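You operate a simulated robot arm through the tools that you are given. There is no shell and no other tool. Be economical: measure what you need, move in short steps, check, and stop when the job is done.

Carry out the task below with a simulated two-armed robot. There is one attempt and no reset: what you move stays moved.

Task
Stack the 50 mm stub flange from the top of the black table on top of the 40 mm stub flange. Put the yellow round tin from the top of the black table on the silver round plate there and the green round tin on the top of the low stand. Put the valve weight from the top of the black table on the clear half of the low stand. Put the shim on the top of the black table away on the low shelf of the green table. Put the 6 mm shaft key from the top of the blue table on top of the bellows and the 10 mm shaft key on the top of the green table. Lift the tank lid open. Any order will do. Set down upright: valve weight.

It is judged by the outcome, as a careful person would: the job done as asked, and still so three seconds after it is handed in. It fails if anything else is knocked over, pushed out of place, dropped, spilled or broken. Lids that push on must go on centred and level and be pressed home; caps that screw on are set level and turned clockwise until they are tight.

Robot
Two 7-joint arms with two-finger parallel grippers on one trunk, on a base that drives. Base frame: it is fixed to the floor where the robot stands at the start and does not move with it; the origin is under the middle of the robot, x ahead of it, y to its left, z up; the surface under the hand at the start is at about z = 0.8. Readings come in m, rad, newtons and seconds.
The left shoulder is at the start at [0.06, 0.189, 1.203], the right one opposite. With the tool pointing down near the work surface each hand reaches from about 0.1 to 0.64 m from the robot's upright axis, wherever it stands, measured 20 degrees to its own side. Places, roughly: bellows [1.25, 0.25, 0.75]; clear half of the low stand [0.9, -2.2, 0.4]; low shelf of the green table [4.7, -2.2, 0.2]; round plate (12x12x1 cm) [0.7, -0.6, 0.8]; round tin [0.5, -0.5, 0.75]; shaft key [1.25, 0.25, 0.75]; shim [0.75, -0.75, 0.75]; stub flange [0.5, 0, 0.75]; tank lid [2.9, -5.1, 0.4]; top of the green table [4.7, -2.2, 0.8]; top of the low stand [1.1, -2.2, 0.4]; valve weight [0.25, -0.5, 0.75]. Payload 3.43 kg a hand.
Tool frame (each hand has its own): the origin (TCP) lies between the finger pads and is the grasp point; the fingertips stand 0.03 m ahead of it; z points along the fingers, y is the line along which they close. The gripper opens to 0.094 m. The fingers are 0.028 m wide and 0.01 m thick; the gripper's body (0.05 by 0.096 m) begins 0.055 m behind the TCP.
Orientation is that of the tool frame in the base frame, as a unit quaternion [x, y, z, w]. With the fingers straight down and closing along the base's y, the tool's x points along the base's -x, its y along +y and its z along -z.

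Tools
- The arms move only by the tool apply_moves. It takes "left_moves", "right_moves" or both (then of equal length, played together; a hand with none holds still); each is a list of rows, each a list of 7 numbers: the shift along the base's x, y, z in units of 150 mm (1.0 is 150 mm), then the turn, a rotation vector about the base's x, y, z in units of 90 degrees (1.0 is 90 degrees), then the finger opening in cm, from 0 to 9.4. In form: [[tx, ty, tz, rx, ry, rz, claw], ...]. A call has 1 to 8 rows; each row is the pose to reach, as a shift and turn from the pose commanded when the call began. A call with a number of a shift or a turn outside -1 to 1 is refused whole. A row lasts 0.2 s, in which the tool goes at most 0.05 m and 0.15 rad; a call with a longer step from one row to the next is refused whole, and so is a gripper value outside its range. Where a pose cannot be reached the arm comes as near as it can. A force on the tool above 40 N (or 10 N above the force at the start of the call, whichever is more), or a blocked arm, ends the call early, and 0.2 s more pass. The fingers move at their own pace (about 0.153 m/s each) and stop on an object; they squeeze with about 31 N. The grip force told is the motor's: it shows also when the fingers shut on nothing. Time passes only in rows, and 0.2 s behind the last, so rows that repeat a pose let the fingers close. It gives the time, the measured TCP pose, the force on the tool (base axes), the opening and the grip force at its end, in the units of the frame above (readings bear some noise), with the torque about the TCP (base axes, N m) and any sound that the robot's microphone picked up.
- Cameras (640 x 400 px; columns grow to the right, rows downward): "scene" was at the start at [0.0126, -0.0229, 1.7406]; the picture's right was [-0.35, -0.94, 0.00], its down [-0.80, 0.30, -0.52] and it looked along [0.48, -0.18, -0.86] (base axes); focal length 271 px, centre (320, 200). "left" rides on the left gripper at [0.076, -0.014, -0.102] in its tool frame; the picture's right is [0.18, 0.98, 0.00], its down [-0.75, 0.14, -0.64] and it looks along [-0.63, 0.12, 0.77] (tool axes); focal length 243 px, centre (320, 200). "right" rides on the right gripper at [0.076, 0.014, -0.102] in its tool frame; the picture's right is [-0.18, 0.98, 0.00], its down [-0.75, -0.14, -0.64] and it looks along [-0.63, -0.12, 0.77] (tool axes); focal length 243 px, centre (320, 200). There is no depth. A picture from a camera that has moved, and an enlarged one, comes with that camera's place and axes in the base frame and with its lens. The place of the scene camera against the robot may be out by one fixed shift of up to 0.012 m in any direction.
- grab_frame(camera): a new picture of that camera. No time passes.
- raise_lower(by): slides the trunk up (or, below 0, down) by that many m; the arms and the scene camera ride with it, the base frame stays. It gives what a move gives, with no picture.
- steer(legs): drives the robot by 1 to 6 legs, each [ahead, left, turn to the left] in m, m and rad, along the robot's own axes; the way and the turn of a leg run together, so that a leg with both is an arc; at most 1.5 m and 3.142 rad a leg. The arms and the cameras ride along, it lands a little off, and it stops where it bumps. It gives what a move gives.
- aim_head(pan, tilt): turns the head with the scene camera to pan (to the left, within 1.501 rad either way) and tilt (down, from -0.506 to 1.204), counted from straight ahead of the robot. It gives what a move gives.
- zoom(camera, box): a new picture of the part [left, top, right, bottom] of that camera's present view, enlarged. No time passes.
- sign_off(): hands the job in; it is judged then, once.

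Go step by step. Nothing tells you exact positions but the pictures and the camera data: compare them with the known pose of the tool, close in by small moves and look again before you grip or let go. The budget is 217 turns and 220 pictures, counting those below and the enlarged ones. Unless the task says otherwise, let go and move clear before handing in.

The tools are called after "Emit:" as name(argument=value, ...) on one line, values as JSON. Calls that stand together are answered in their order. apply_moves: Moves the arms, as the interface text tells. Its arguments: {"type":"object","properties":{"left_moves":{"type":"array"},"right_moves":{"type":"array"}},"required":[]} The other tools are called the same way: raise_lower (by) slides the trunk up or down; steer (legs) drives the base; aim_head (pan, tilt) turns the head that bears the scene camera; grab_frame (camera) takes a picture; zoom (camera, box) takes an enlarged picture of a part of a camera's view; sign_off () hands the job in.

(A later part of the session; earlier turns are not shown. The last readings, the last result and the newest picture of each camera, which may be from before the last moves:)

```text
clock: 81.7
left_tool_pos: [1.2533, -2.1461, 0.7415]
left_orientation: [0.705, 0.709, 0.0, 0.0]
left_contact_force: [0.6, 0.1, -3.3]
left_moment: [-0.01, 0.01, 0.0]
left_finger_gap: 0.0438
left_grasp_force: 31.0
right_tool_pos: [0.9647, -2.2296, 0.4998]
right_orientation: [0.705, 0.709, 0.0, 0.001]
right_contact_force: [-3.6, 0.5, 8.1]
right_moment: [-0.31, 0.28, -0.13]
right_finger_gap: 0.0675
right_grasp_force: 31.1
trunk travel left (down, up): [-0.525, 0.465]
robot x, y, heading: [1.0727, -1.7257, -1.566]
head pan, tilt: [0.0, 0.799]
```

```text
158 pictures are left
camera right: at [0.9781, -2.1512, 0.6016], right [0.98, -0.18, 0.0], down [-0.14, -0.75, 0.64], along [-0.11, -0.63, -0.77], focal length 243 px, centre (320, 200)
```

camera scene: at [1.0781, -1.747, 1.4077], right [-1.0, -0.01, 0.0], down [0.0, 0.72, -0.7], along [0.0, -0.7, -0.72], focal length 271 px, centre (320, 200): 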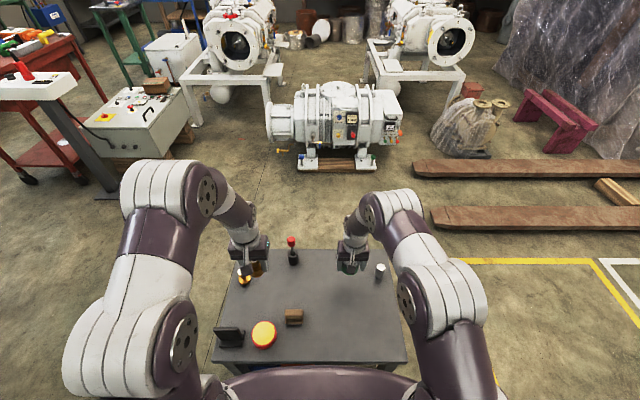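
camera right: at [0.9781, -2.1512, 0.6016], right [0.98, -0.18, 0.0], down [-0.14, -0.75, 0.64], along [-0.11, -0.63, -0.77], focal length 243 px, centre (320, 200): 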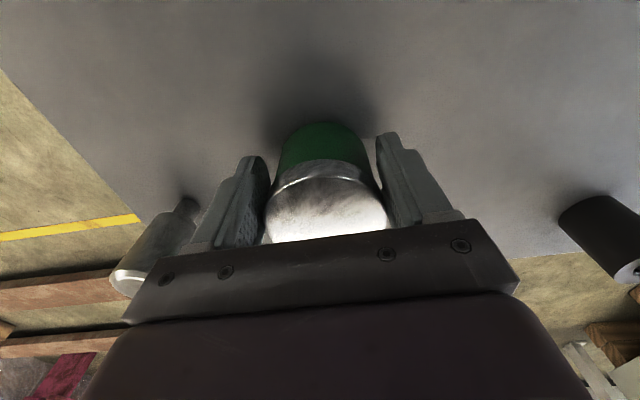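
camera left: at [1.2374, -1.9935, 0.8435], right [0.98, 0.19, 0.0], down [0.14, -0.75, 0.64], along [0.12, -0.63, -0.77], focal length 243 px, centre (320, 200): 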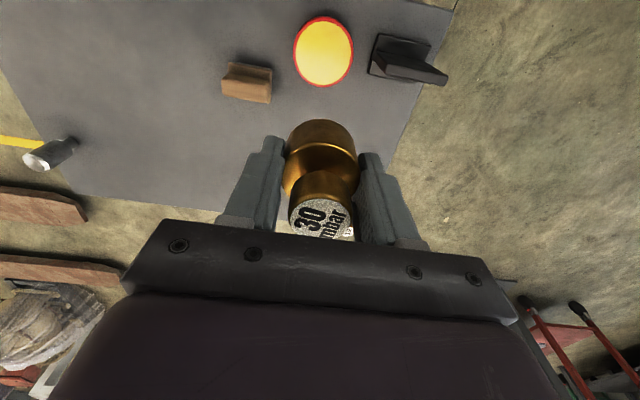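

Touching on one edge, it seems; press a few mm more gently so it sits flat.

Emit:
apply_moves(right_moves=[[0, 0, -0.01, 0, 0, 0, 5], [0, 0, -0.02, 0, 0, 0, 5], [0, 0, -0.03, 0, 0, 0, 5]])

Emit:
zoom(camera="scene", box=[310, 210, 410, 300])

Emit:
zoom(camera="right", box=[220, 100, 420, 250])

```text
clock: 82.5
left_tool_pos: [1.2539, -2.1459, 0.7415]
left_orientation: [0.706, 0.709, -0.001, 0.001]
left_contact_force: [1.0, 0.1, -2.5]
left_moment: [0.03, 0.04, 0.0]
left_finger_gap: 0.0435
left_grasp_force: 31.1
right_tool_pos: [0.9661, -2.2274, 0.4964]
right_orientation: [0.705, 0.709, -0.002, 0.002]
right_contact_force: [-10.3, -3.9, 25.3]
right_moment: [-0.28, 0.09, -0.11]
right_finger_gap: 0.0677
right_grasp_force: 31.1
trunk travel left (down, up): [-0.525, 0.465]
robot x, y, heading: [1.0724, -1.7257, -1.56]
head pan, tilt: [0.0, 0.799]
```

```text
4.44 times, centred on (360, 255) of scene
camera zoom: at [1.0778, -1.7437, 1.4079], right [-1.0, -0.01, 0.0], down [0.0, 0.72, -0.7], along [0.0, -0.7, -0.72], focal length 1206 px, centre (142, -44)
```

zoom: 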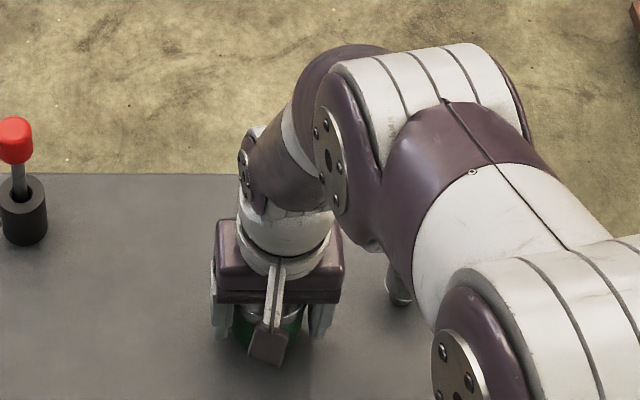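

```text
2.67 times, centred on (320, 175) of right
camera zoom: at [0.98, -2.1507, 0.5978], right [0.98, -0.18, 0.0], down [-0.14, -0.75, 0.65], along [-0.11, -0.64, -0.76], focal length 647 px, centre (320, 267)
```

zoom: 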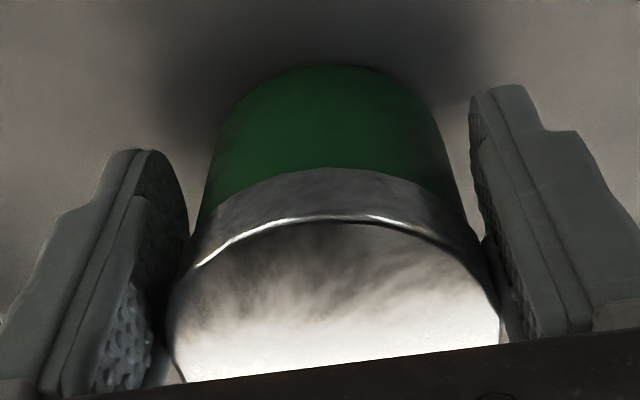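

Sitting on the stand. Release slowly and rise.

Emit:
apply_moves(right_moves=[[0, 0, 0.01, 0, 0, 0, 5], [0, 0, 0.01, 0, 0, 0, 7.4], [0, 0, 0.01, 0, 0, 0, 9], [0, 0, 0.01, 0, 0, 0, 9.4], [0, 0, 0.2, 0, 0, 0, 9.4], [0, 0, 0.5, 0, 0, 0, 9.4], [0, 0, 0.8, 0, 0, 0, 9.4], [0, 0.1, 1.0, 0, 0, 0, 9.4]])

Emit:
grab_frame(camera="right")

Emit:
grab_frame(camera="scene")

```text
clock: 84.3
left_tool_pos: [1.254, -2.1468, 0.7406]
left_orientation: [0.706, 0.708, 0.0, 0.0]
left_contact_force: [0.1, 1.2, -2.0]
left_moment: [0.0, -0.02, 0.05]
left_finger_gap: 0.0438
left_grasp_force: 31.0
right_tool_pos: [0.9691, -2.2105, 0.647]
right_orientation: [0.705, 0.71, 0.0, 0.0]
right_contact_force: [-0.8, 0.2, 0.9]
right_moment: [-0.04, 0.0, 0.01]
right_finger_gap: 0.0942
right_grasp_force: 0.0
trunk travel left (down, up): [-0.525, 0.465]
robot x, y, heading: [1.0668, -1.7241, -1.562]
head pan, tilt: [0.0, 0.799]
```

```text
155 pictures are left
camera right: at [0.983, -2.1333, 0.75], right [0.98, -0.18, 0.0], down [-0.14, -0.75, 0.64], along [-0.11, -0.63, -0.77], focal length 243 px, centre (320, 200)
```

right: 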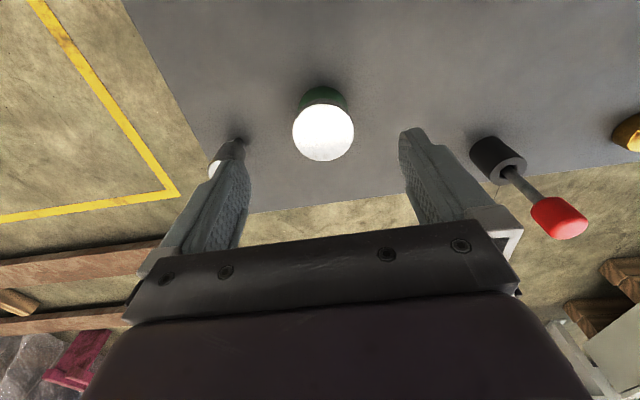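

```text
154 pictures are left
camera scene: at [1.0783, -1.7454, 1.4077], right [-1.0, -0.01, 0.0], down [0.0, 0.72, -0.7], along [0.0, -0.7, -0.72], focal length 271 px, centre (320, 200)
```

scene: 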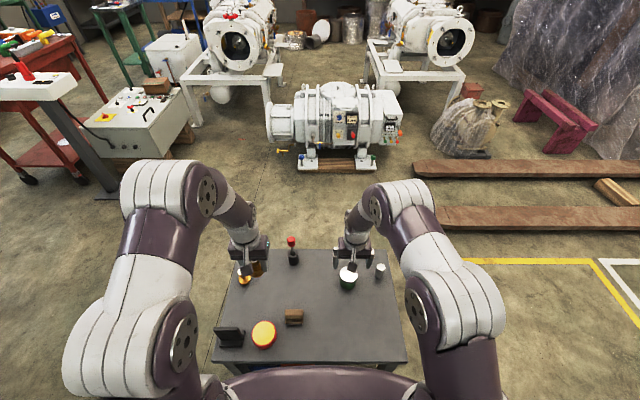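

Green tin stands upright. Retract the right hand and strafe right 0.2 m for the weight.

Emit:
apply_moves(right_moves=[[0, 0.1, 0.25, 0, 0, 0, 9.4], [-0.1, 0.3, 0.5, 0, 0, 0, 9.4], [-0.2, 0.5, 0.7, 0, 0, 0, 9.4], [-0.3, 0.6, 0.9, 0, 0, 0, 9.4]])

Emit:
steer(legs=[[0, -0.2, 0]])

Emit:
apply_moves(left_moves=[[-0.2, 0.1, -0.2, 0, 0, 0, 2.5], [-0.4, 0.2, -0.4, 0, 0, 0, 2.5], [-0.6, 0.3, -0.6, 0, 0, 0, 2.5], [-0.7, 0.37, -0.8, 0, 0, 0, 2.5]])

Emit:
grab_frame(camera="left")

Emit:
grab_frame(camera="scene")

```text
refused: row 2 steps farther than a row can; nothing moved
```

```text
clock: 85.9
left_tool_pos: [1.0568, -2.1475, 0.7404]
left_orientation: [0.707, 0.708, 0.002, 0.0]
left_contact_force: [-0.9, -0.5, -2.2]
left_moment: [0.0, -0.02, -0.01]
left_finger_gap: 0.0435
left_grasp_force: 30.9
right_tool_pos: [0.7729, -2.2108, 0.6469]
right_orientation: [0.707, 0.708, 0.0, 0.0]
right_contact_force: [0.2, -0.7, 0.1]
right_moment: [0.03, -0.01, -0.03]
right_finger_gap: 0.0937
right_grasp_force: 0.2
trunk travel left (down, up): [-0.525, 0.465]
robot x, y, heading: [0.878, -1.7259, -1.564]
head pan, tilt: [0.0, 0.799]
```

```text
clock: 86.9
left_tool_pos: [0.9524, -2.0885, 0.6183]
left_orientation: [0.707, 0.707, 0.0, 0.0]
left_contact_force: [0.1, 0.8, -3.8]
left_moment: [0.04, 0.0, -0.02]
left_finger_gap: 0.0434
left_grasp_force: 31.0
right_tool_pos: [0.7731, -2.2124, 0.6462]
right_orientation: [0.706, 0.708, -0.001, 0.001]
right_contact_force: [0.9, 1.4, -0.4]
right_moment: [0.01, -0.01, 0.03]
right_finger_gap: 0.094
right_grasp_force: 0.0
trunk travel left (down, up): [-0.525, 0.465]
robot x, y, heading: [0.8764, -1.7293, -1.57]
head pan, tilt: [0.0, 0.799]
```

```text
153 pictures are left
camera left: at [0.9382, -2.0136, 0.7212], right [0.98, 0.18, 0.0], down [0.14, -0.75, 0.64], along [0.12, -0.63, -0.77], focal length 243 px, centre (320, 200)
```

left: 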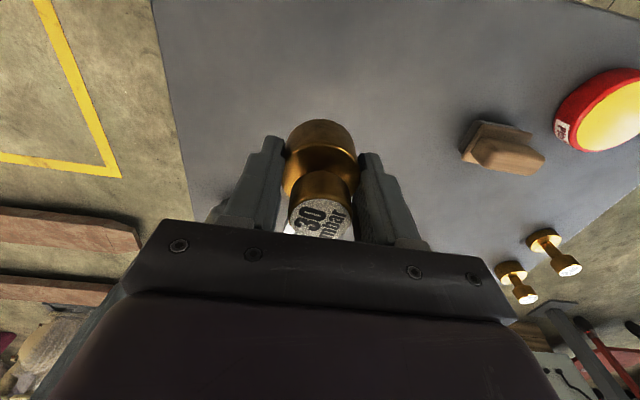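

```text
152 pictures are left
camera scene: at [0.8843, -1.7473, 1.4077], right [-1.0, 0.0, 0.0], down [0.0, 0.72, -0.7], along [0.0, -0.7, -0.72], focal length 271 px, centre (320, 200)
```

scene: 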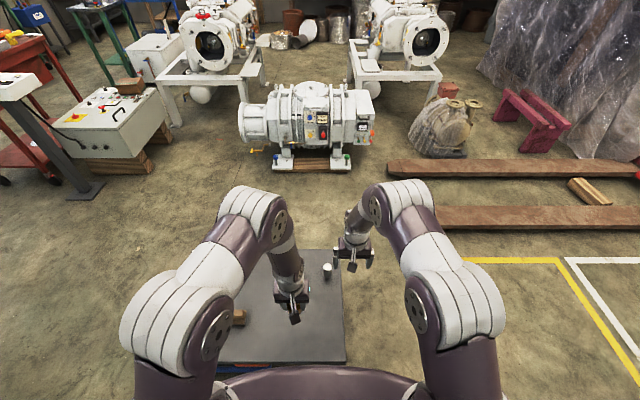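

Position is clear. Lower the weight to near contact.

Emit:
apply_moves(left_moves=[[0, 0, -0.25, 0, 0, 0, 2.5], [0, 0, -0.5, 0, 0, 0, 2.5], [0, 0, -0.7, 0, 0, 0, 2.5], [0, 0, -0.8, 0, 0, 0, 2.5], [0, 0, -0.84, 0, 0, 0, 2.5]])

Emit:
grab_frame(camera="left")

```text
clock: 88.1
left_tool_pos: [0.9547, -2.0918, 0.494]
left_orientation: [0.707, 0.707, 0.0, -0.001]
left_contact_force: [1.1, 0.3, -2.6]
left_moment: [0.0, -0.02, 0.02]
left_finger_gap: 0.0439
left_grasp_force: 30.9
right_tool_pos: [0.7724, -2.212, 0.6463]
right_orientation: [0.706, 0.708, -0.001, 0.0]
right_contact_force: [0.2, 0.1, -0.7]
right_moment: [0.02, 0.03, -0.03]
right_finger_gap: 0.0942
right_grasp_force: 0.0
trunk travel left (down, up): [-0.525, 0.465]
robot x, y, heading: [0.8738, -1.7251, -1.573]
head pan, tilt: [0.0, 0.799]
```

```text
151 pictures are left
camera left: at [0.9397, -2.0169, 0.5966], right [0.98, 0.18, 0.0], down [0.14, -0.75, 0.64], along [0.12, -0.63, -0.77], focal length 243 px, centre (320, 200)
```

left: 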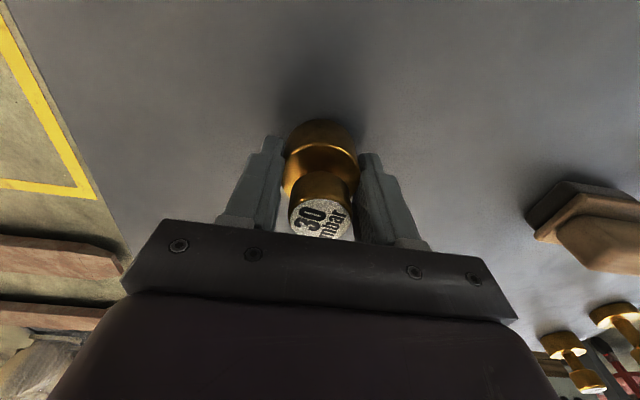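

Emit:
apply_moves(left_moves=[[0, 0, -0.015, 0, 0, 0, 2.5], [0, 0, -0.03, 0, 0, 0, 2.5], [0, 0, -0.045, 0, 0, 0, 2.5], [0, 0, -0.045, 0, 0, 0, 2.5]])

```text
clock: 89.1
left_tool_pos: [0.9541, -2.0928, 0.4894]
left_orientation: [0.708, 0.707, -0.001, 0.001]
left_contact_force: [4.8, -0.7, 10.8]
left_moment: [0.2, -0.07, -0.02]
left_finger_gap: 0.0435
left_grasp_force: 30.6
right_tool_pos: [0.7742, -2.2122, 0.6488]
right_orientation: [0.706, 0.709, 0.0, 0.0]
right_contact_force: [-0.3, -1.0, 0.5]
right_moment: [-0.05, 0.01, 0.03]
right_finger_gap: 0.0938
right_grasp_force: 0.0
trunk travel left (down, up): [-0.525, 0.465]
robot x, y, heading: [0.8769, -1.7272, -1.57]
head pan, tilt: [0.0, 0.799]
```

Contact at 0.489. Release and rise.

Emit:
apply_moves(left_moves=[[0, 0, 0, 0, 0, 0, 5.5], [0, 0, 0, 0, 0, 0, 7.5], [0, 0, 0, 0, 0, 0, 7.5], [0, 0, 0.2, 0, 0, 0, 7.5], [0, 0, 0.5, 0, 0, 0, 7.5], [0, 0, 0.8, 0, 0, 0, 9], [0, 0, 1.0, 0, 0, 0, 9]])

Emit:
grab_frame(camera="left")

```text
clock: 90.7
left_tool_pos: [0.9538, -2.095, 0.6401]
left_orientation: [0.707, 0.707, 0.001, -0.001]
left_contact_force: [0.5, 0.3, -0.5]
left_moment: [-0.01, 0.02, 0.01]
left_finger_gap: 0.0898
left_grasp_force: 0.0
right_tool_pos: [0.7736, -2.2112, 0.6478]
right_orientation: [0.707, 0.707, 0.0, 0.0]
right_contact_force: [1.2, -0.4, 0.5]
right_moment: [-0.01, 0.01, -0.02]
right_finger_gap: 0.0941
right_grasp_force: 0.2
trunk travel left (down, up): [-0.525, 0.465]
robot x, y, heading: [0.8748, -1.7272, -1.569]
head pan, tilt: [0.0, 0.799]
```

```text
150 pictures are left
camera left: at [0.9391, -2.0197, 0.7425], right [0.98, 0.18, 0.0], down [0.14, -0.75, 0.64], along [0.12, -0.63, -0.77], focal length 243 px, centre (320, 200)
```

left: 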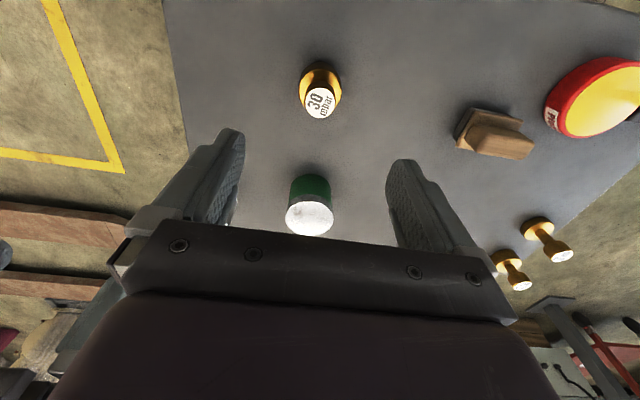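

Weight stands well. Raise the trunk and prepare to fetch the shim.

Emit:
raise_lower(by=0.35)

Emit:
steer(legs=[[-0.35, 0, 0], [0, 0.0, 1.57], [-0.25, 0, 0], [0, 0, 1.57]])

Emit:
aim_head(pan=0, tilt=1.0)

Emit:
grab_frame(camera="scene")

```text
clock: 94.1
left_tool_pos: [0.9533, -2.0951, 0.9885]
left_orientation: [0.708, 0.706, 0.0, 0.0]
left_contact_force: [0.8, 0.1, 0.2]
left_moment: [0.03, 0.0, 0.01]
left_finger_gap: 0.0899
left_grasp_force: 0.0
right_tool_pos: [0.7742, -2.2108, 0.9973]
right_orientation: [0.707, 0.707, 0.0, 0.0]
right_contact_force: [0.8, 0.4, 0.4]
right_moment: [-0.04, -0.01, -0.01]
right_finger_gap: 0.0941
right_grasp_force: 0.1
trunk travel left (down, up): [-0.875, 0.115]
robot x, y, heading: [0.8755, -1.7238, -1.572]
head pan, tilt: [0.0, 0.799]
```

```text
clock: 105.5
left_tool_pos: [0.5335, -1.0165, 0.9889]
left_orientation: [0.719, -0.694, 0.0, -0.001]
left_contact_force: [-0.3, -0.1, 0.1]
left_moment: [-0.01, 0.03, 0.01]
left_finger_gap: 0.0899
left_grasp_force: 0.0
right_tool_pos: [0.7089, -0.8955, 0.9967]
right_orientation: [0.721, -0.693, 0.0, -0.001]
right_contact_force: [0.8, -0.2, -0.3]
right_moment: [-0.01, -0.02, -0.01]
right_finger_gap: 0.0939
right_grasp_force: 0.1
trunk travel left (down, up): [-0.875, 0.115]
robot x, y, heading: [0.6252, -1.3813, 1.605]
head pan, tilt: [0.0, 0.799]
```

```text
clock: 106.2
left_tool_pos: [0.5329, -1.0158, 0.9888]
left_orientation: [0.719, -0.695, 0.0, 0.0]
left_contact_force: [-0.5, -0.9, -0.5]
left_moment: [0.01, -0.01, -0.01]
left_finger_gap: 0.09
left_grasp_force: 0.0
right_tool_pos: [0.7099, -0.8929, 0.997]
right_orientation: [0.72, -0.694, -0.001, 0.0]
right_contact_force: [-0.1, -0.2, -0.2]
right_moment: [0.01, 0.05, 0.01]
right_finger_gap: 0.0941
right_grasp_force: 0.0
trunk travel left (down, up): [-0.875, 0.115]
robot x, y, heading: [0.6243, -1.3836, 1.609]
head pan, tilt: [0.0, 1.0]
```

```text
149 pictures are left
camera scene: at [0.6339, -1.3706, 1.7426], right [1.0, 0.04, 0.0], down [0.03, -0.84, -0.54], along [-0.02, 0.54, -0.84], focal length 271 px, centre (320, 200)
```

scene: 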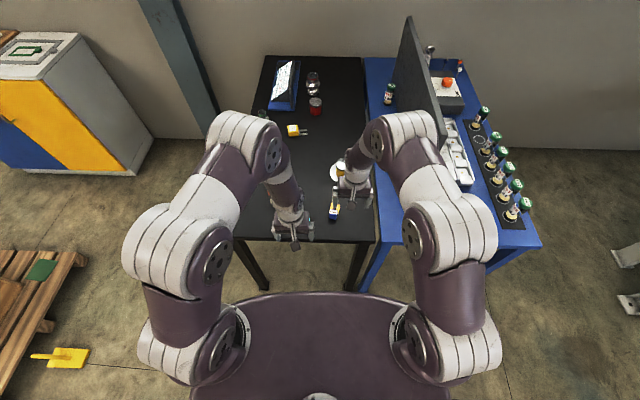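

Emit:
grab_frame(camera="right")

Emit:
zoom(camera="scene", box=[290, 150, 390, 230])

```text
148 pictures are left
camera right: at [0.6976, -0.9699, 1.0994], right [-0.99, 0.15, 0.0], down [0.11, 0.76, 0.64], along [0.09, 0.64, -0.77], focal length 243 px, centre (320, 200)
```

right: 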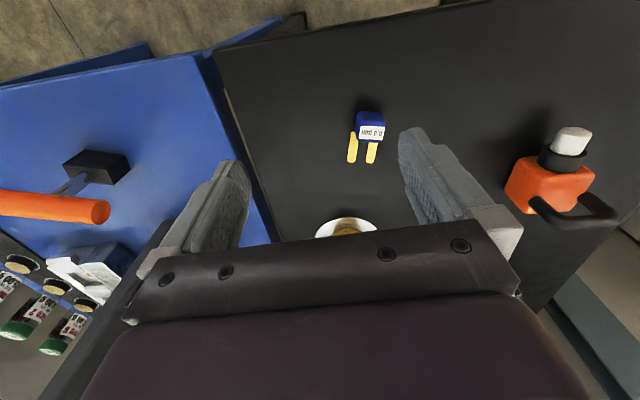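

```text
5.00 times, centred on (340, 190) of scene
camera zoom: at [0.6339, -1.3706, 1.7426], right [1.0, 0.04, 0.0], down [0.03, -0.84, -0.54], along [-0.02, 0.54, -0.84], focal length 1357 px, centre (220, 250)
```

zoom: 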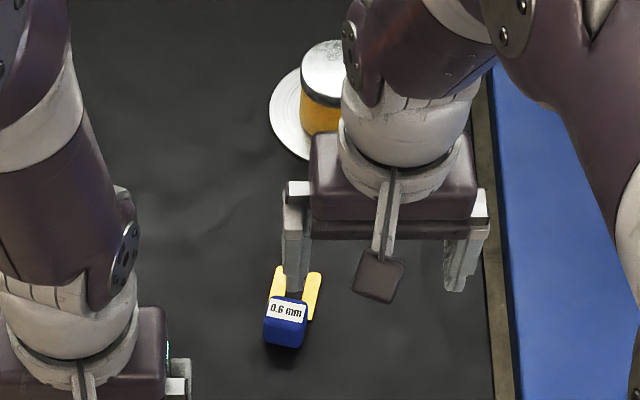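

Shim block at ≈(0.657,-0.847). Move above it and descend part way with fingers 7 cm apart.

Emit:
apply_moves(right_moves=[[-0.18, 0.15, 0, 0, 0, 0, 8], [-0.353, 0.307, 0, 0, 0, 0, 7], [-0.353, 0.307, -0.25, 0, 0, 0, 7], [-0.353, 0.307, -0.45, 0, 0, 0, 7]])

Emit:
grab_frame(camera="right")

```text
clock: 107.2
left_tool_pos: [0.533, -1.0156, 0.9887]
left_orientation: [0.719, -0.695, 0.0, 0.001]
left_contact_force: [-0.7, -0.3, -0.6]
left_moment: [-0.03, 0.0, 0.04]
left_finger_gap: 0.0897
left_grasp_force: 0.0
right_tool_pos: [0.6557, -0.8463, 0.9319]
right_orientation: [0.72, -0.694, 0.0, -0.001]
right_contact_force: [-0.1, -0.3, -0.3]
right_moment: [0.01, -0.02, 0.0]
right_finger_gap: 0.0702
right_grasp_force: 0.0
trunk travel left (down, up): [-0.875, 0.115]
robot x, y, heading: [0.623, -1.3843, 1.606]
head pan, tilt: [0.0, 1.0]
```

```text
146 pictures are left
camera right: at [0.6437, -0.9224, 1.0345], right [-0.99, 0.15, 0.0], down [0.11, 0.76, 0.64], along [0.09, 0.63, -0.77], focal length 243 px, centre (320, 200)
```

right: 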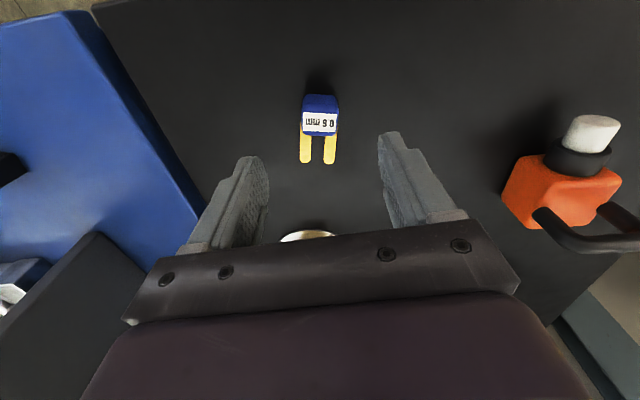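

Emit:
apply_moves(right_moves=[[0, 0, -0.2, 0, 0, 0, 7], [0, 0, -0.4, 0, 0, 0, 7], [0, 0, -0.55, 0, 0, 0, 7], [0, 0, -0.62, 0, 0, 0, 7], [0, 0, -0.62, 0, 0, 0, 4], [0, 0, -0.62, 0, 0, 0, 2], [0, 0, -0.62, 0, 0, 0, 2]])

Emit:
grab_frame(camera="right")

```text
clock: 108.8
left_tool_pos: [0.5343, -1.0152, 0.9893]
left_orientation: [0.719, -0.695, 0.0, 0.0]
left_contact_force: [-0.8, 0.3, -0.1]
left_moment: [0.01, -0.02, 0.0]
left_finger_gap: 0.0899
left_grasp_force: 0.0
right_tool_pos: [0.6555, -0.8466, 0.8375]
right_orientation: [0.721, -0.693, 0.001, 0.0]
right_contact_force: [0.8, -0.4, 2.3]
right_moment: [0.2, -0.08, -0.15]
right_finger_gap: 0.0359
right_grasp_force: 30.7
trunk travel left (down, up): [-0.875, 0.115]
robot x, y, heading: [0.6258, -1.3831, 1.606]
head pan, tilt: [0.0, 1.0]
```

```text
145 pictures are left
camera right: at [0.6438, -0.9228, 0.94], right [-0.99, 0.15, 0.0], down [0.11, 0.76, 0.64], along [0.09, 0.64, -0.77], focal length 243 px, centre (320, 200)
```

right: 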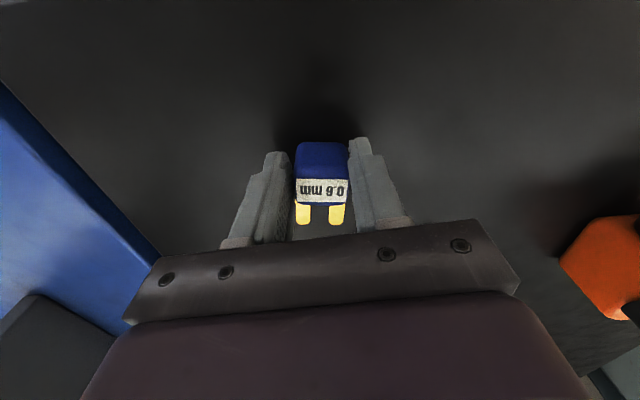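

Shim gripped. Lift both hands and tuck.

Emit:
apply_moves(right_moves=[[0, 0, 0.25, 0, 0, 0, 2], [0, 0, 0.5, 0, 0, 0, 2], [0, 0, 0.75, 0, 0, 0, 2], [0, -0.1, 1.0, 0, 0, 0, 2], [0.1, -0.3, 1.0, 0, 0, 0, 2], [0.2, -0.5, 1.0, 0, 0, 0, 2]], left_moves=[[0, 0, 0.1, 0, 0, 0, 9], [0, 0, 0.2, 0, 0, 0, 9], [0, 0, 0.3, 0, 0, 0, 9], [-0.1, 0, 0.4, 0, 0, 0, 9], [-0.2, 0, 0.5, 0, 0, 0, 9], [-0.3, 0, 0.5, 0, 0, 0, 9]])

Emit:
aim_head(pan=-0.9, tilt=0.6)

Emit:
grab_frame(camera="scene")

```text
clock: 110.2
left_tool_pos: [0.4888, -1.0163, 1.0643]
left_orientation: [0.72, -0.694, 0.0, 0.0]
left_contact_force: [0.4, -0.3, -0.7]
left_moment: [0.05, -0.03, -0.01]
left_finger_gap: 0.0899
left_grasp_force: 0.1
right_tool_pos: [0.6856, -0.9221, 0.9881]
right_orientation: [0.72, -0.693, 0.0, 0.0]
right_contact_force: [0.1, -0.7, -0.7]
right_moment: [-0.01, 0.03, -0.02]
right_finger_gap: 0.0353
right_grasp_force: 31.0
trunk travel left (down, up): [-0.875, 0.115]
robot x, y, heading: [0.6206, -1.3814, 1.605]
head pan, tilt: [0.0, 1.0]
```

```text
clock: 111.4
left_tool_pos: [0.4888, -1.0159, 1.0637]
left_orientation: [0.719, -0.695, 0.0, 0.0]
left_contact_force: [-1.1, 0.0, 0.6]
left_moment: [0.01, -0.01, -0.01]
left_finger_gap: 0.0899
left_grasp_force: 0.1
right_tool_pos: [0.6859, -0.9214, 0.9863]
right_orientation: [0.721, -0.693, 0.0, -0.001]
right_contact_force: [0.0, -0.2, -0.3]
right_moment: [0.03, 0.0, -0.02]
right_finger_gap: 0.0347
right_grasp_force: 31.0
trunk travel left (down, up): [-0.875, 0.115]
robot x, y, heading: [0.6229, -1.3791, 1.609]
head pan, tilt: [-0.901, 0.6]
```

```text
144 pictures are left
camera scene: at [0.7036, -1.3828, 1.7746], right [0.65, -0.76, 0.0], down [-0.43, -0.37, -0.82], along [0.63, 0.54, -0.57], focal length 271 px, centre (320, 200)
```

scene: 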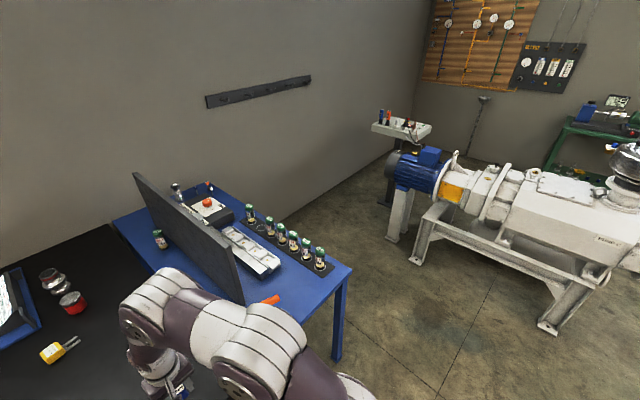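

Zoom on the keys and bellows from here.

Emit:
zoom(camera="scene", box=[160, 165, 230, 225])

Emit:
steer(legs=[[0, -1.1, -0.03]])

Emit:
aim_head(pan=0.4, tilt=0.6)

Emit:
grab_frame(camera="scene")

```text
6.67 times, centred on (195, 195) of scene
camera zoom: at [0.7036, -1.3828, 1.7746], right [0.65, -0.76, 0.0], down [-0.43, -0.37, -0.82], along [0.63, 0.54, -0.57], focal length 1809 px, centre (1153, 233)
```

zoom: 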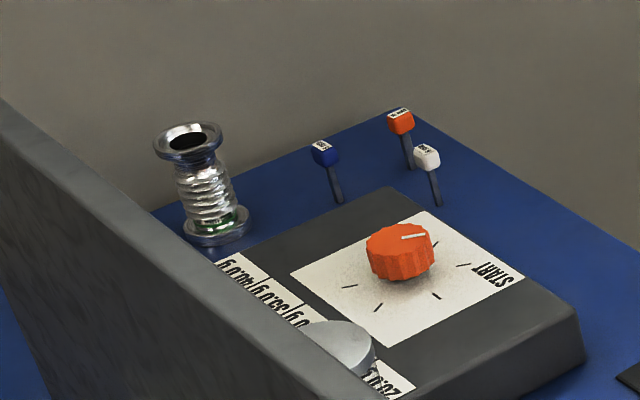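

```text
clock: 117.0
left_tool_pos: [1.5989, -0.9995, 1.0629]
left_orientation: [-0.7, 0.714, 0.0, 0.0]
left_contact_force: [-0.3, 0.7, 0.0]
left_moment: [0.02, 0.0, -0.01]
left_finger_gap: 0.09
left_grasp_force: 0.0
right_tool_pos: [1.7993, -0.9165, 0.9877]
right_orientation: [-0.701, 0.713, 0.0, -0.001]
right_contact_force: [-0.7, -0.9, -1.1]
right_moment: [-0.03, -0.01, 0.0]
right_finger_gap: 0.0324
right_grasp_force: 30.8
trunk travel left (down, up): [-0.875, 0.115]
robot x, y, heading: [1.7128, -1.3705, 1.552]
head pan, tilt: [-0.901, 0.6]
```

```text
clock: 118.4
left_tool_pos: [1.5986, -0.9992, 1.0638]
left_orientation: [-0.7, 0.714, 0.001, 0.0]
left_contact_force: [1.0, 0.9, 0.5]
left_moment: [0.0, 0.0, 0.03]
left_finger_gap: 0.0899
left_grasp_force: 0.1
right_tool_pos: [1.8, -0.9161, 0.9872]
right_orientation: [-0.701, 0.714, 0.0, -0.001]
right_contact_force: [-0.1, -0.2, -0.8]
right_moment: [-0.01, 0.01, 0.02]
right_finger_gap: 0.0315
right_grasp_force: 30.7
trunk travel left (down, up): [-0.875, 0.115]
robot x, y, heading: [1.7158, -1.3753, 1.55]
head pan, tilt: [0.4, 0.6]
```

```text
142 pictures are left
camera scene: at [1.6894, -1.3483, 1.7746], right [0.93, 0.37, 0.0], down [0.21, -0.52, -0.82], along [-0.31, 0.77, -0.57], focal length 271 px, centre (320, 200)
```

scene: 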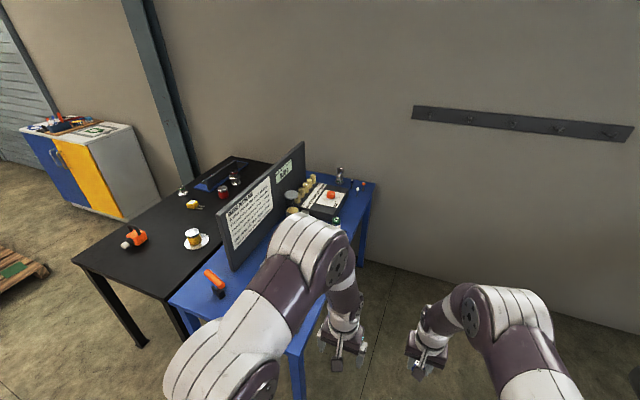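

Check the shim in the right hand (gap shrinking).

Emit:
grab_frame(camera="right")

Emit:
zoom(camera="scene", box=[280, 150, 380, 220])

```text
141 pictures are left
camera right: at [1.7834, -0.9908, 1.0895], right [-0.98, 0.2, 0.0], down [0.15, 0.75, 0.64], along [0.13, 0.63, -0.77], focal length 243 px, centre (320, 200)
```

right: 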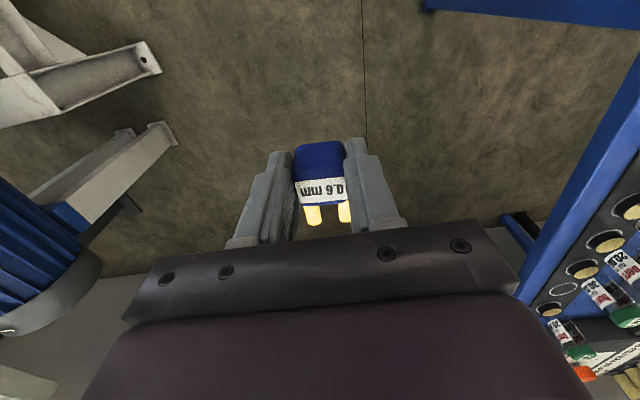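

```text
5.71 times, centred on (330, 185) of scene
camera zoom: at [1.6894, -1.3483, 1.7746], right [0.93, 0.37, 0.0], down [0.21, -0.52, -0.82], along [-0.31, 0.77, -0.57], focal length 1551 px, centre (263, 286)
```

zoom: 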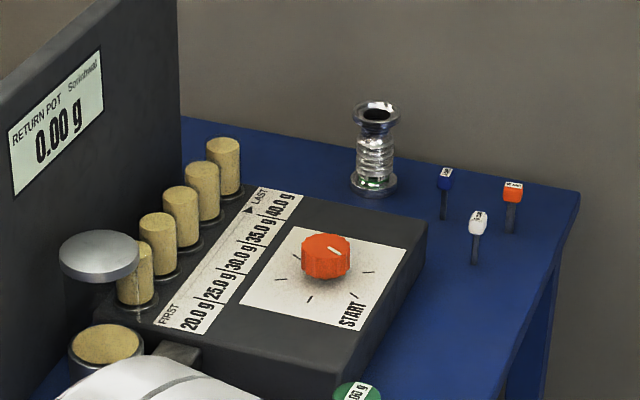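

Shim still held firmly. Drive ahead along the blue table's back side.

Emit:
steer(legs=[[1.0, -0.04, 0.02]])

Emit:
aim_head(pan=0.9, tilt=0.8)

Emit:
grab_frame(camera="scene")

```text
clock: 123.6
left_tool_pos: [1.6251, -0.0096, 1.0639]
left_orientation: [0.713, -0.701, 0.0, 0.0]
left_contact_force: [0.0, 0.5, 0.9]
left_moment: [-0.02, -0.01, 0.02]
left_finger_gap: 0.0902
left_grasp_force: 0.0
right_tool_pos: [1.8244, 0.0815, 0.9881]
right_orientation: [0.715, -0.699, 0.0, 0.0]
right_contact_force: [-0.5, 0.4, -0.9]
right_moment: [-0.01, 0.01, -0.01]
right_finger_gap: 0.0311
right_grasp_force: 31.2
trunk travel left (down, up): [-0.875, 0.115]
robot x, y, heading: [1.7548, -0.377, 1.588]
head pan, tilt: [0.4, 0.6]
```

```text
clock: 124.5
left_tool_pos: [1.6248, -0.0107, 1.0632]
left_orientation: [0.713, -0.701, 0.0, 0.0]
left_contact_force: [-0.8, 0.1, 0.3]
left_moment: [-0.03, 0.01, -0.01]
left_finger_gap: 0.09
left_grasp_force: 0.0
right_tool_pos: [1.8245, 0.0811, 0.9881]
right_orientation: [0.714, -0.7, -0.001, 0.0]
right_contact_force: [-0.3, 0.5, -0.8]
right_moment: [-0.01, 0.02, -0.01]
right_finger_gap: 0.031
right_grasp_force: 30.7
trunk travel left (down, up): [-0.875, 0.115]
robot x, y, heading: [1.7576, -0.3784, 1.592]
head pan, tilt: [0.901, 0.799]
```

```text
139 pictures are left
camera scene: at [1.7014, -0.3877, 1.7577], right [0.61, 0.79, 0.0], down [0.57, -0.43, -0.7], along [-0.55, 0.42, -0.72], focal length 271 px, centre (320, 200)
```

scene: 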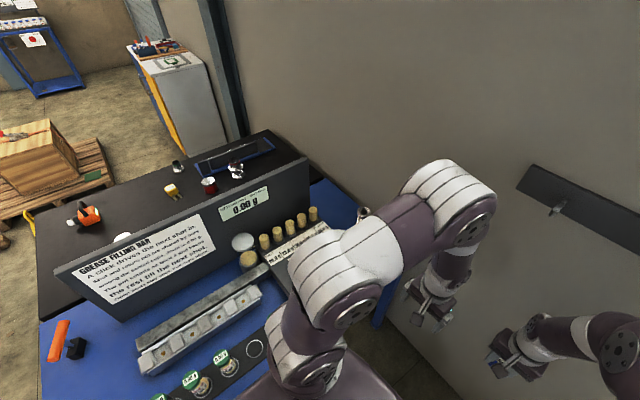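

Move slightly away from the table, then turn left to face the keys.

Emit:
steer(legs=[[0, -0.12, 0], [0, 0, 1.0]])

Emit:
aim_head(pan=0, tilt=0.8)

Emit:
grab_frame(camera="scene")

Emit:
grab_frame(camera="left")

```text
clock: 128.3
left_tool_pos: [1.4924, -0.2857, 1.0645]
left_orientation: [0.962, -0.273, 0.0, 0.0]
left_contact_force: [0.4, -0.1, 0.2]
left_moment: [-0.01, 0.03, 0.0]
left_finger_gap: 0.0901
left_grasp_force: 0.1
right_tool_pos: [1.5221, -0.0699, 0.9875]
right_orientation: [0.963, -0.271, 0.0, 0.0]
right_contact_force: [0.6, 0.5, 0.2]
right_moment: [0.04, 0.0, -0.01]
right_finger_gap: 0.031
right_grasp_force: 30.2
trunk travel left (down, up): [-0.875, 0.115]
robot x, y, heading: [1.8726, -0.3789, 2.588]
head pan, tilt: [0.901, 0.799]
```

```text
clock: 129.5
left_tool_pos: [1.4931, -0.2872, 1.0636]
left_orientation: [0.962, -0.273, -0.001, 0.001]
left_contact_force: [-0.4, 0.6, 0.4]
left_moment: [-0.02, -0.03, -0.04]
left_finger_gap: 0.09
left_grasp_force: 0.2
right_tool_pos: [1.5223, -0.0711, 0.9865]
right_orientation: [0.962, -0.272, 0.0, 0.0]
right_contact_force: [0.9, -0.6, -0.2]
right_moment: [0.01, -0.04, 0.01]
right_finger_gap: 0.0312
right_grasp_force: 31.5
trunk travel left (down, up): [-0.875, 0.115]
robot x, y, heading: [1.8736, -0.3796, 2.591]
head pan, tilt: [0.0, 0.799]
```

```text
138 pictures are left
camera scene: at [1.8639, -0.3638, 1.7577], right [0.52, 0.85, 0.0], down [0.61, -0.38, -0.7], along [-0.59, 0.36, -0.72], focal length 271 px, centre (320, 200)
```

scene: 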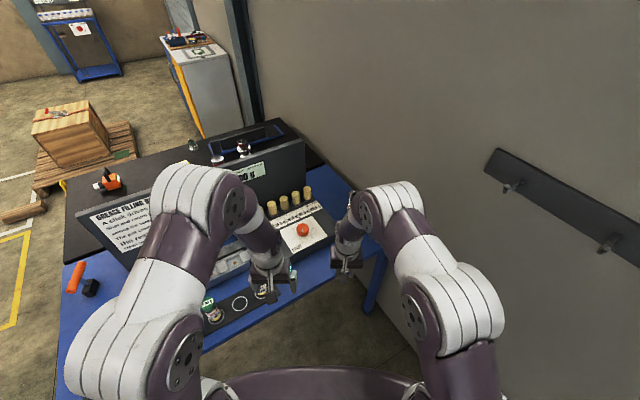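

```text
137 pictures are left
camera left: at [1.5648, -0.3152, 1.1664], right [-0.36, -0.93, 0.0], down [-0.72, 0.28, 0.64], along [-0.6, 0.23, -0.77], focal length 243 px, centre (320, 200)
```

left: 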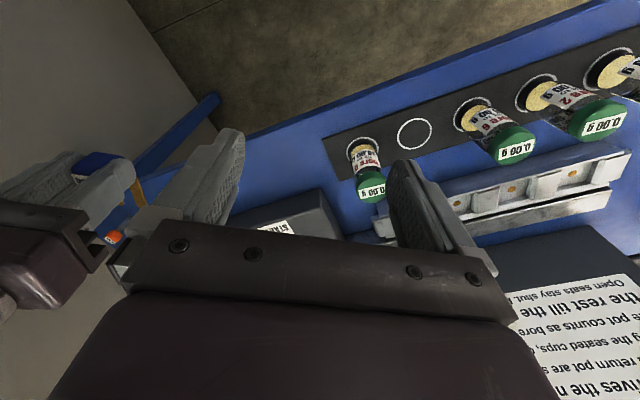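

Keys ≈ blue (1.304,0.178), orange (1.385,0.176), white (1.363,0.097); bellows ≈(1.208,0.20) top 0.91. Tuck the right hand back, then reposition so these lie on the left hand's side.

Emit:
apply_moves(right_moves=[[0.2, -0.12, 0.15, 0, 0, 0, 2], [0.4, -0.25, 0.3, 0, 0, 0, 2], [0.6, -0.37, 0.45, 0, 0, 0, 2], [0.8, -0.5, 0.6, 0, 0, 0, 2], [1.0, -0.6, 0.7, 0, 0, 0, 2]])

Emit:
steer(legs=[[0, 0, -0.35], [0.16, 0.0, 0]])

Emit:
grab_frame(camera="scene")

```text
clock: 130.7
left_tool_pos: [1.4935, -0.2877, 1.0646]
left_orientation: [0.962, -0.273, 0.0, 0.0]
left_contact_force: [-0.3, 0.2, 0.5]
left_moment: [0.0, 0.03, -0.01]
left_finger_gap: 0.09
left_grasp_force: 0.0
right_tool_pos: [1.6745, -0.1613, 1.0931]
right_orientation: [0.962, -0.271, -0.001, 0.0]
right_contact_force: [0.4, -0.1, 0.0]
right_moment: [-0.03, 0.04, 0.01]
right_finger_gap: 0.0309
right_grasp_force: 31.0
trunk travel left (down, up): [-0.875, 0.115]
robot x, y, heading: [1.8726, -0.3781, 2.588]
head pan, tilt: [0.0, 0.799]
```

```text
clock: 133.2
left_tool_pos: [1.4446, -0.0405, 1.0637]
left_orientation: [0.901, -0.433, 0.0, 0.0]
left_contact_force: [0.8, -0.5, -0.2]
left_moment: [0.03, -0.01, -0.02]
left_finger_gap: 0.0901
left_grasp_force: 0.0
right_tool_pos: [1.6562, 0.0186, 1.0932]
right_orientation: [0.903, -0.43, 0.0, -0.001]
right_contact_force: [-0.2, 0.4, -0.7]
right_moment: [0.02, 0.0, 0.01]
right_finger_gap: 0.0311
right_grasp_force: 31.1
trunk travel left (down, up): [-0.875, 0.115]
robot x, y, heading: [1.7731, -0.254, 2.253]
head pan, tilt: [0.0, 0.799]
```

```text
136 pictures are left
camera scene: at [1.7696, -0.2353, 1.7578], right [0.78, 0.63, 0.0], down [0.45, -0.56, -0.7], along [-0.44, 0.54, -0.72], focal length 271 px, centre (320, 200)
```

scene: 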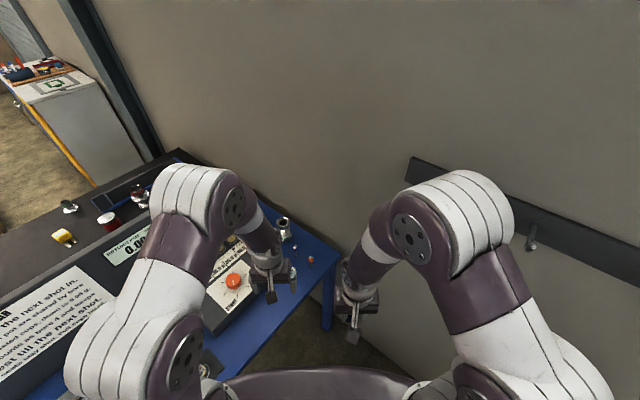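

Emit:
steer(legs=[[0.13, -0.04, 0]])

Emit:
grab_frame(camera="left")

Emit:
grab_frame(camera="scene")

```text
clock: 134.5
left_tool_pos: [1.3946, 0.0864, 1.0629]
left_orientation: [0.901, -0.433, 0.0, 0.001]
left_contact_force: [0.1, -0.4, -0.5]
left_moment: [-0.01, -0.01, 0.0]
left_finger_gap: 0.09
left_grasp_force: 0.1
right_tool_pos: [1.6055, 0.1447, 1.0924]
right_orientation: [0.902, -0.431, 0.0, 0.0]
right_contact_force: [0.2, 0.2, -0.7]
right_moment: [0.0, -0.01, -0.03]
right_finger_gap: 0.0313
right_grasp_force: 31.8
trunk travel left (down, up): [-0.875, 0.115]
robot x, y, heading: [1.7203, -0.1254, 2.248]
head pan, tilt: [0.0, 0.799]
```

```text
135 pictures are left
camera left: at [1.4526, 0.0347, 1.1668], right [-0.65, -0.76, 0.0], down [-0.58, 0.5, 0.64], along [-0.49, 0.42, -0.77], focal length 243 px, centre (320, 200)
```

left: 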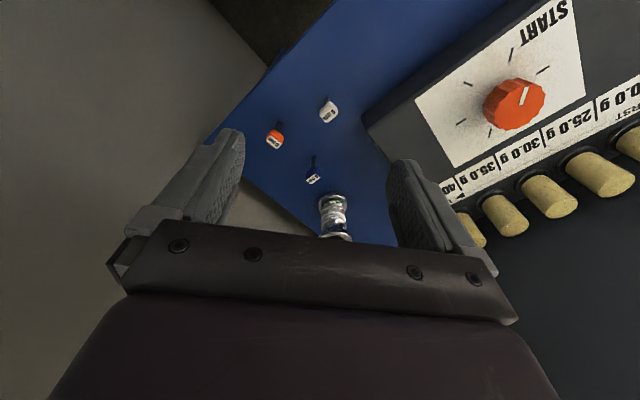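

```text
134 pictures are left
camera scene: at [1.7184, -0.1084, 1.7578], right [0.78, 0.63, 0.0], down [0.45, -0.56, -0.7], along [-0.44, 0.54, -0.72], focal length 271 px, centre (320, 200)
```

scene: 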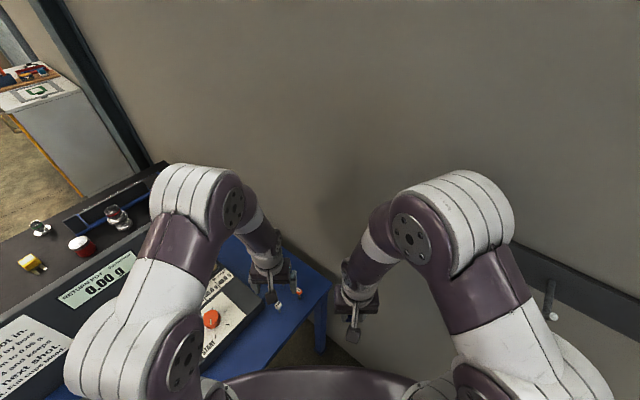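

Good viewpoint; read the key labels.

Emit:
zoom(camera="left", box=[250, 85, 360, 195])

Emit:
zoom(camera="left", box=[300, 155, 370, 245])

```text
3.64 times, centred on (305, 140) of left
camera zoom: at [1.4526, 0.0347, 1.1668], right [-0.65, -0.76, 0.0], down [-0.58, 0.5, 0.64], along [-0.49, 0.42, -0.77], focal length 882 px, centre (374, 418)
```

zoom: 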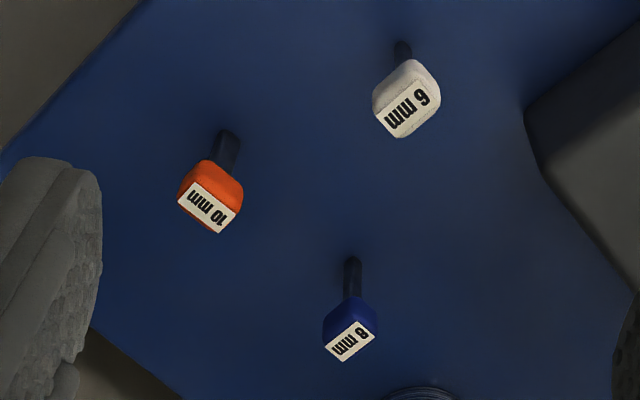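

```text
4.44 times, centred on (335, 200) of left
camera zoom: at [1.4526, 0.0347, 1.1668], right [-0.65, -0.76, 0.0], down [-0.58, 0.5, 0.64], along [-0.49, 0.42, -0.77], focal length 1078 px, centre (253, 200)
```

zoom: 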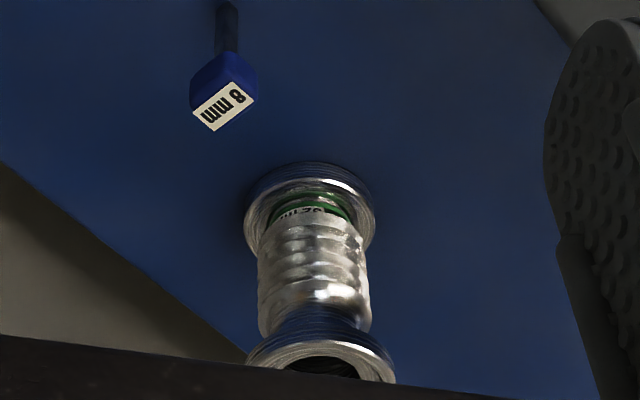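

Emit:
zoom(camera="left", box=[312, 95, 344, 125])

Emit:
zoom(camera="left", box=[298, 160, 328, 190])

```text
13.33 times, centred on (328, 110) of left
camera zoom: at [1.4526, 0.0347, 1.1668], right [-0.65, -0.76, 0.0], down [-0.58, 0.5, 0.64], along [-0.49, 0.42, -0.77], focal length 3235 px, centre (213, 1400)
```

zoom: 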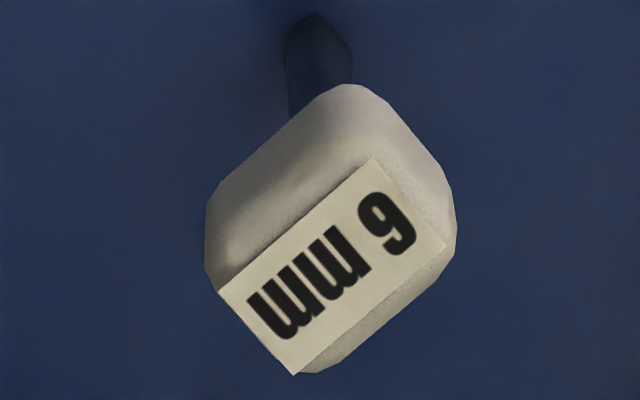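

```text
13.33 times, centred on (313, 175) of left
camera zoom: at [1.4526, 0.0347, 1.1668], right [-0.65, -0.76, 0.0], down [-0.58, 0.5, 0.64], along [-0.49, 0.42, -0.77], focal length 3235 px, centre (413, 533)
```

zoom: 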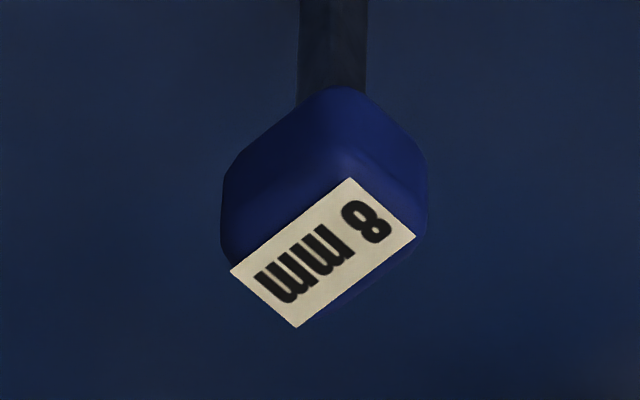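

White = 6 mm at ≈(1.36,0.10), orange = 10 mm at ≈(1.376,0.181); blue is 8 mm (leave). I'll yaw the left hand to align with the key head and hover above it.

Emit:
apply_moves(left_moves=[[-0.05, 0.02, 0, 0, 0, -0.09, 7], [-0.1, 0.04, 0, 0, 0, -0.18, 6], [-0.15, 0.06, -0.1, 0, 0, -0.27, 6], [-0.2, 0.08, -0.25, 0, 0, -0.36, 6], [-0.25, 0.09, -0.4, 0, 0, -0.43, 6]])

Emit:
grab_frame(camera="left")

```text
clock: 135.7
left_tool_pos: [1.3571, 0.1007, 1.0032]
left_orientation: [-0.706, 0.708, 0.0, -0.001]
left_contact_force: [0.0, -0.1, -1.1]
left_moment: [0.03, 0.03, 0.0]
left_finger_gap: 0.0597
left_grasp_force: 0.1
right_tool_pos: [1.6051, 0.1466, 1.0907]
right_orientation: [0.902, -0.431, 0.001, 0.001]
right_contact_force: [0.4, 0.3, -0.3]
right_moment: [-0.01, 0.02, 0.03]
right_finger_gap: 0.0311
right_grasp_force: 30.6
trunk travel left (down, up): [-0.875, 0.115]
robot x, y, heading: [1.7241, -0.1279, 2.243]
head pan, tilt: [0.0, 0.799]
```

```text
129 pictures are left
camera left: at [1.3706, 0.0243, 1.1057], right [-0.98, -0.18, 0.0], down [-0.14, 0.75, 0.64], along [-0.12, 0.63, -0.77], focal length 243 px, centre (320, 200)
```

left: 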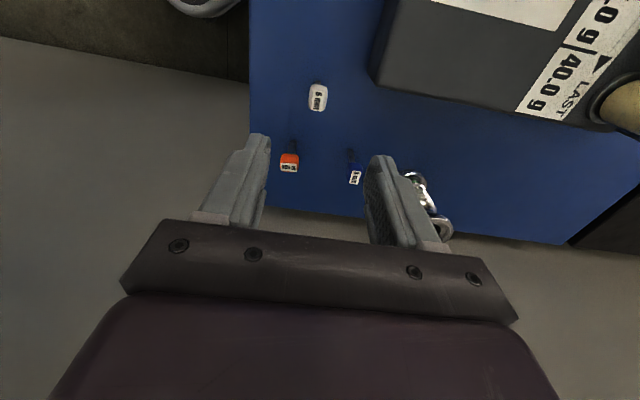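

Tilt the hand back ~20° (so that later it can lay the key flat) and look again.

Emit:
apply_moves(left_moves=[[0, 0, 0, -0.08, 0, 0, 6], [0, 0, 0, -0.16, 0, 0, 6], [0.005, -0.01, -0.2, -0.22, 0, 0, 6], [0.005, -0.01, -0.4, -0.22, 0, 0, 6]])

Emit:
grab_frame(camera="left")

```text
clock: 136.7
left_tool_pos: [1.3573, 0.0999, 0.9461]
left_orientation: [0.697, -0.696, 0.122, 0.122]
left_contact_force: [-0.3, 0.3, -0.5]
left_moment: [-0.01, -0.03, 0.03]
left_finger_gap: 0.06
left_grasp_force: 0.0
right_tool_pos: [1.6044, 0.147, 1.0917]
right_orientation: [0.902, -0.431, 0.0, 0.0]
right_contact_force: [0.2, -0.2, -1.3]
right_moment: [0.01, -0.03, 0.01]
right_finger_gap: 0.031
right_grasp_force: 31.0
trunk travel left (down, up): [-0.875, 0.115]
robot x, y, heading: [1.7187, -0.1287, 2.253]
head pan, tilt: [0.0, 0.799]
```

```text
128 pictures are left
camera left: at [1.3719, 0.0636, 1.0683], right [-0.98, -0.17, 0.06], down [-0.14, 0.93, 0.35], along [-0.12, 0.33, -0.94], focal length 243 px, centre (320, 200)
```

left: 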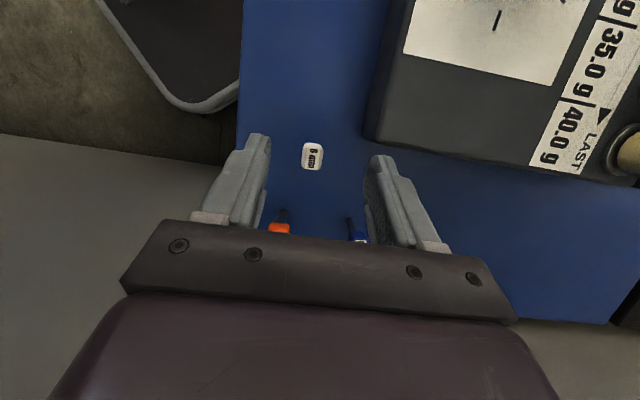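

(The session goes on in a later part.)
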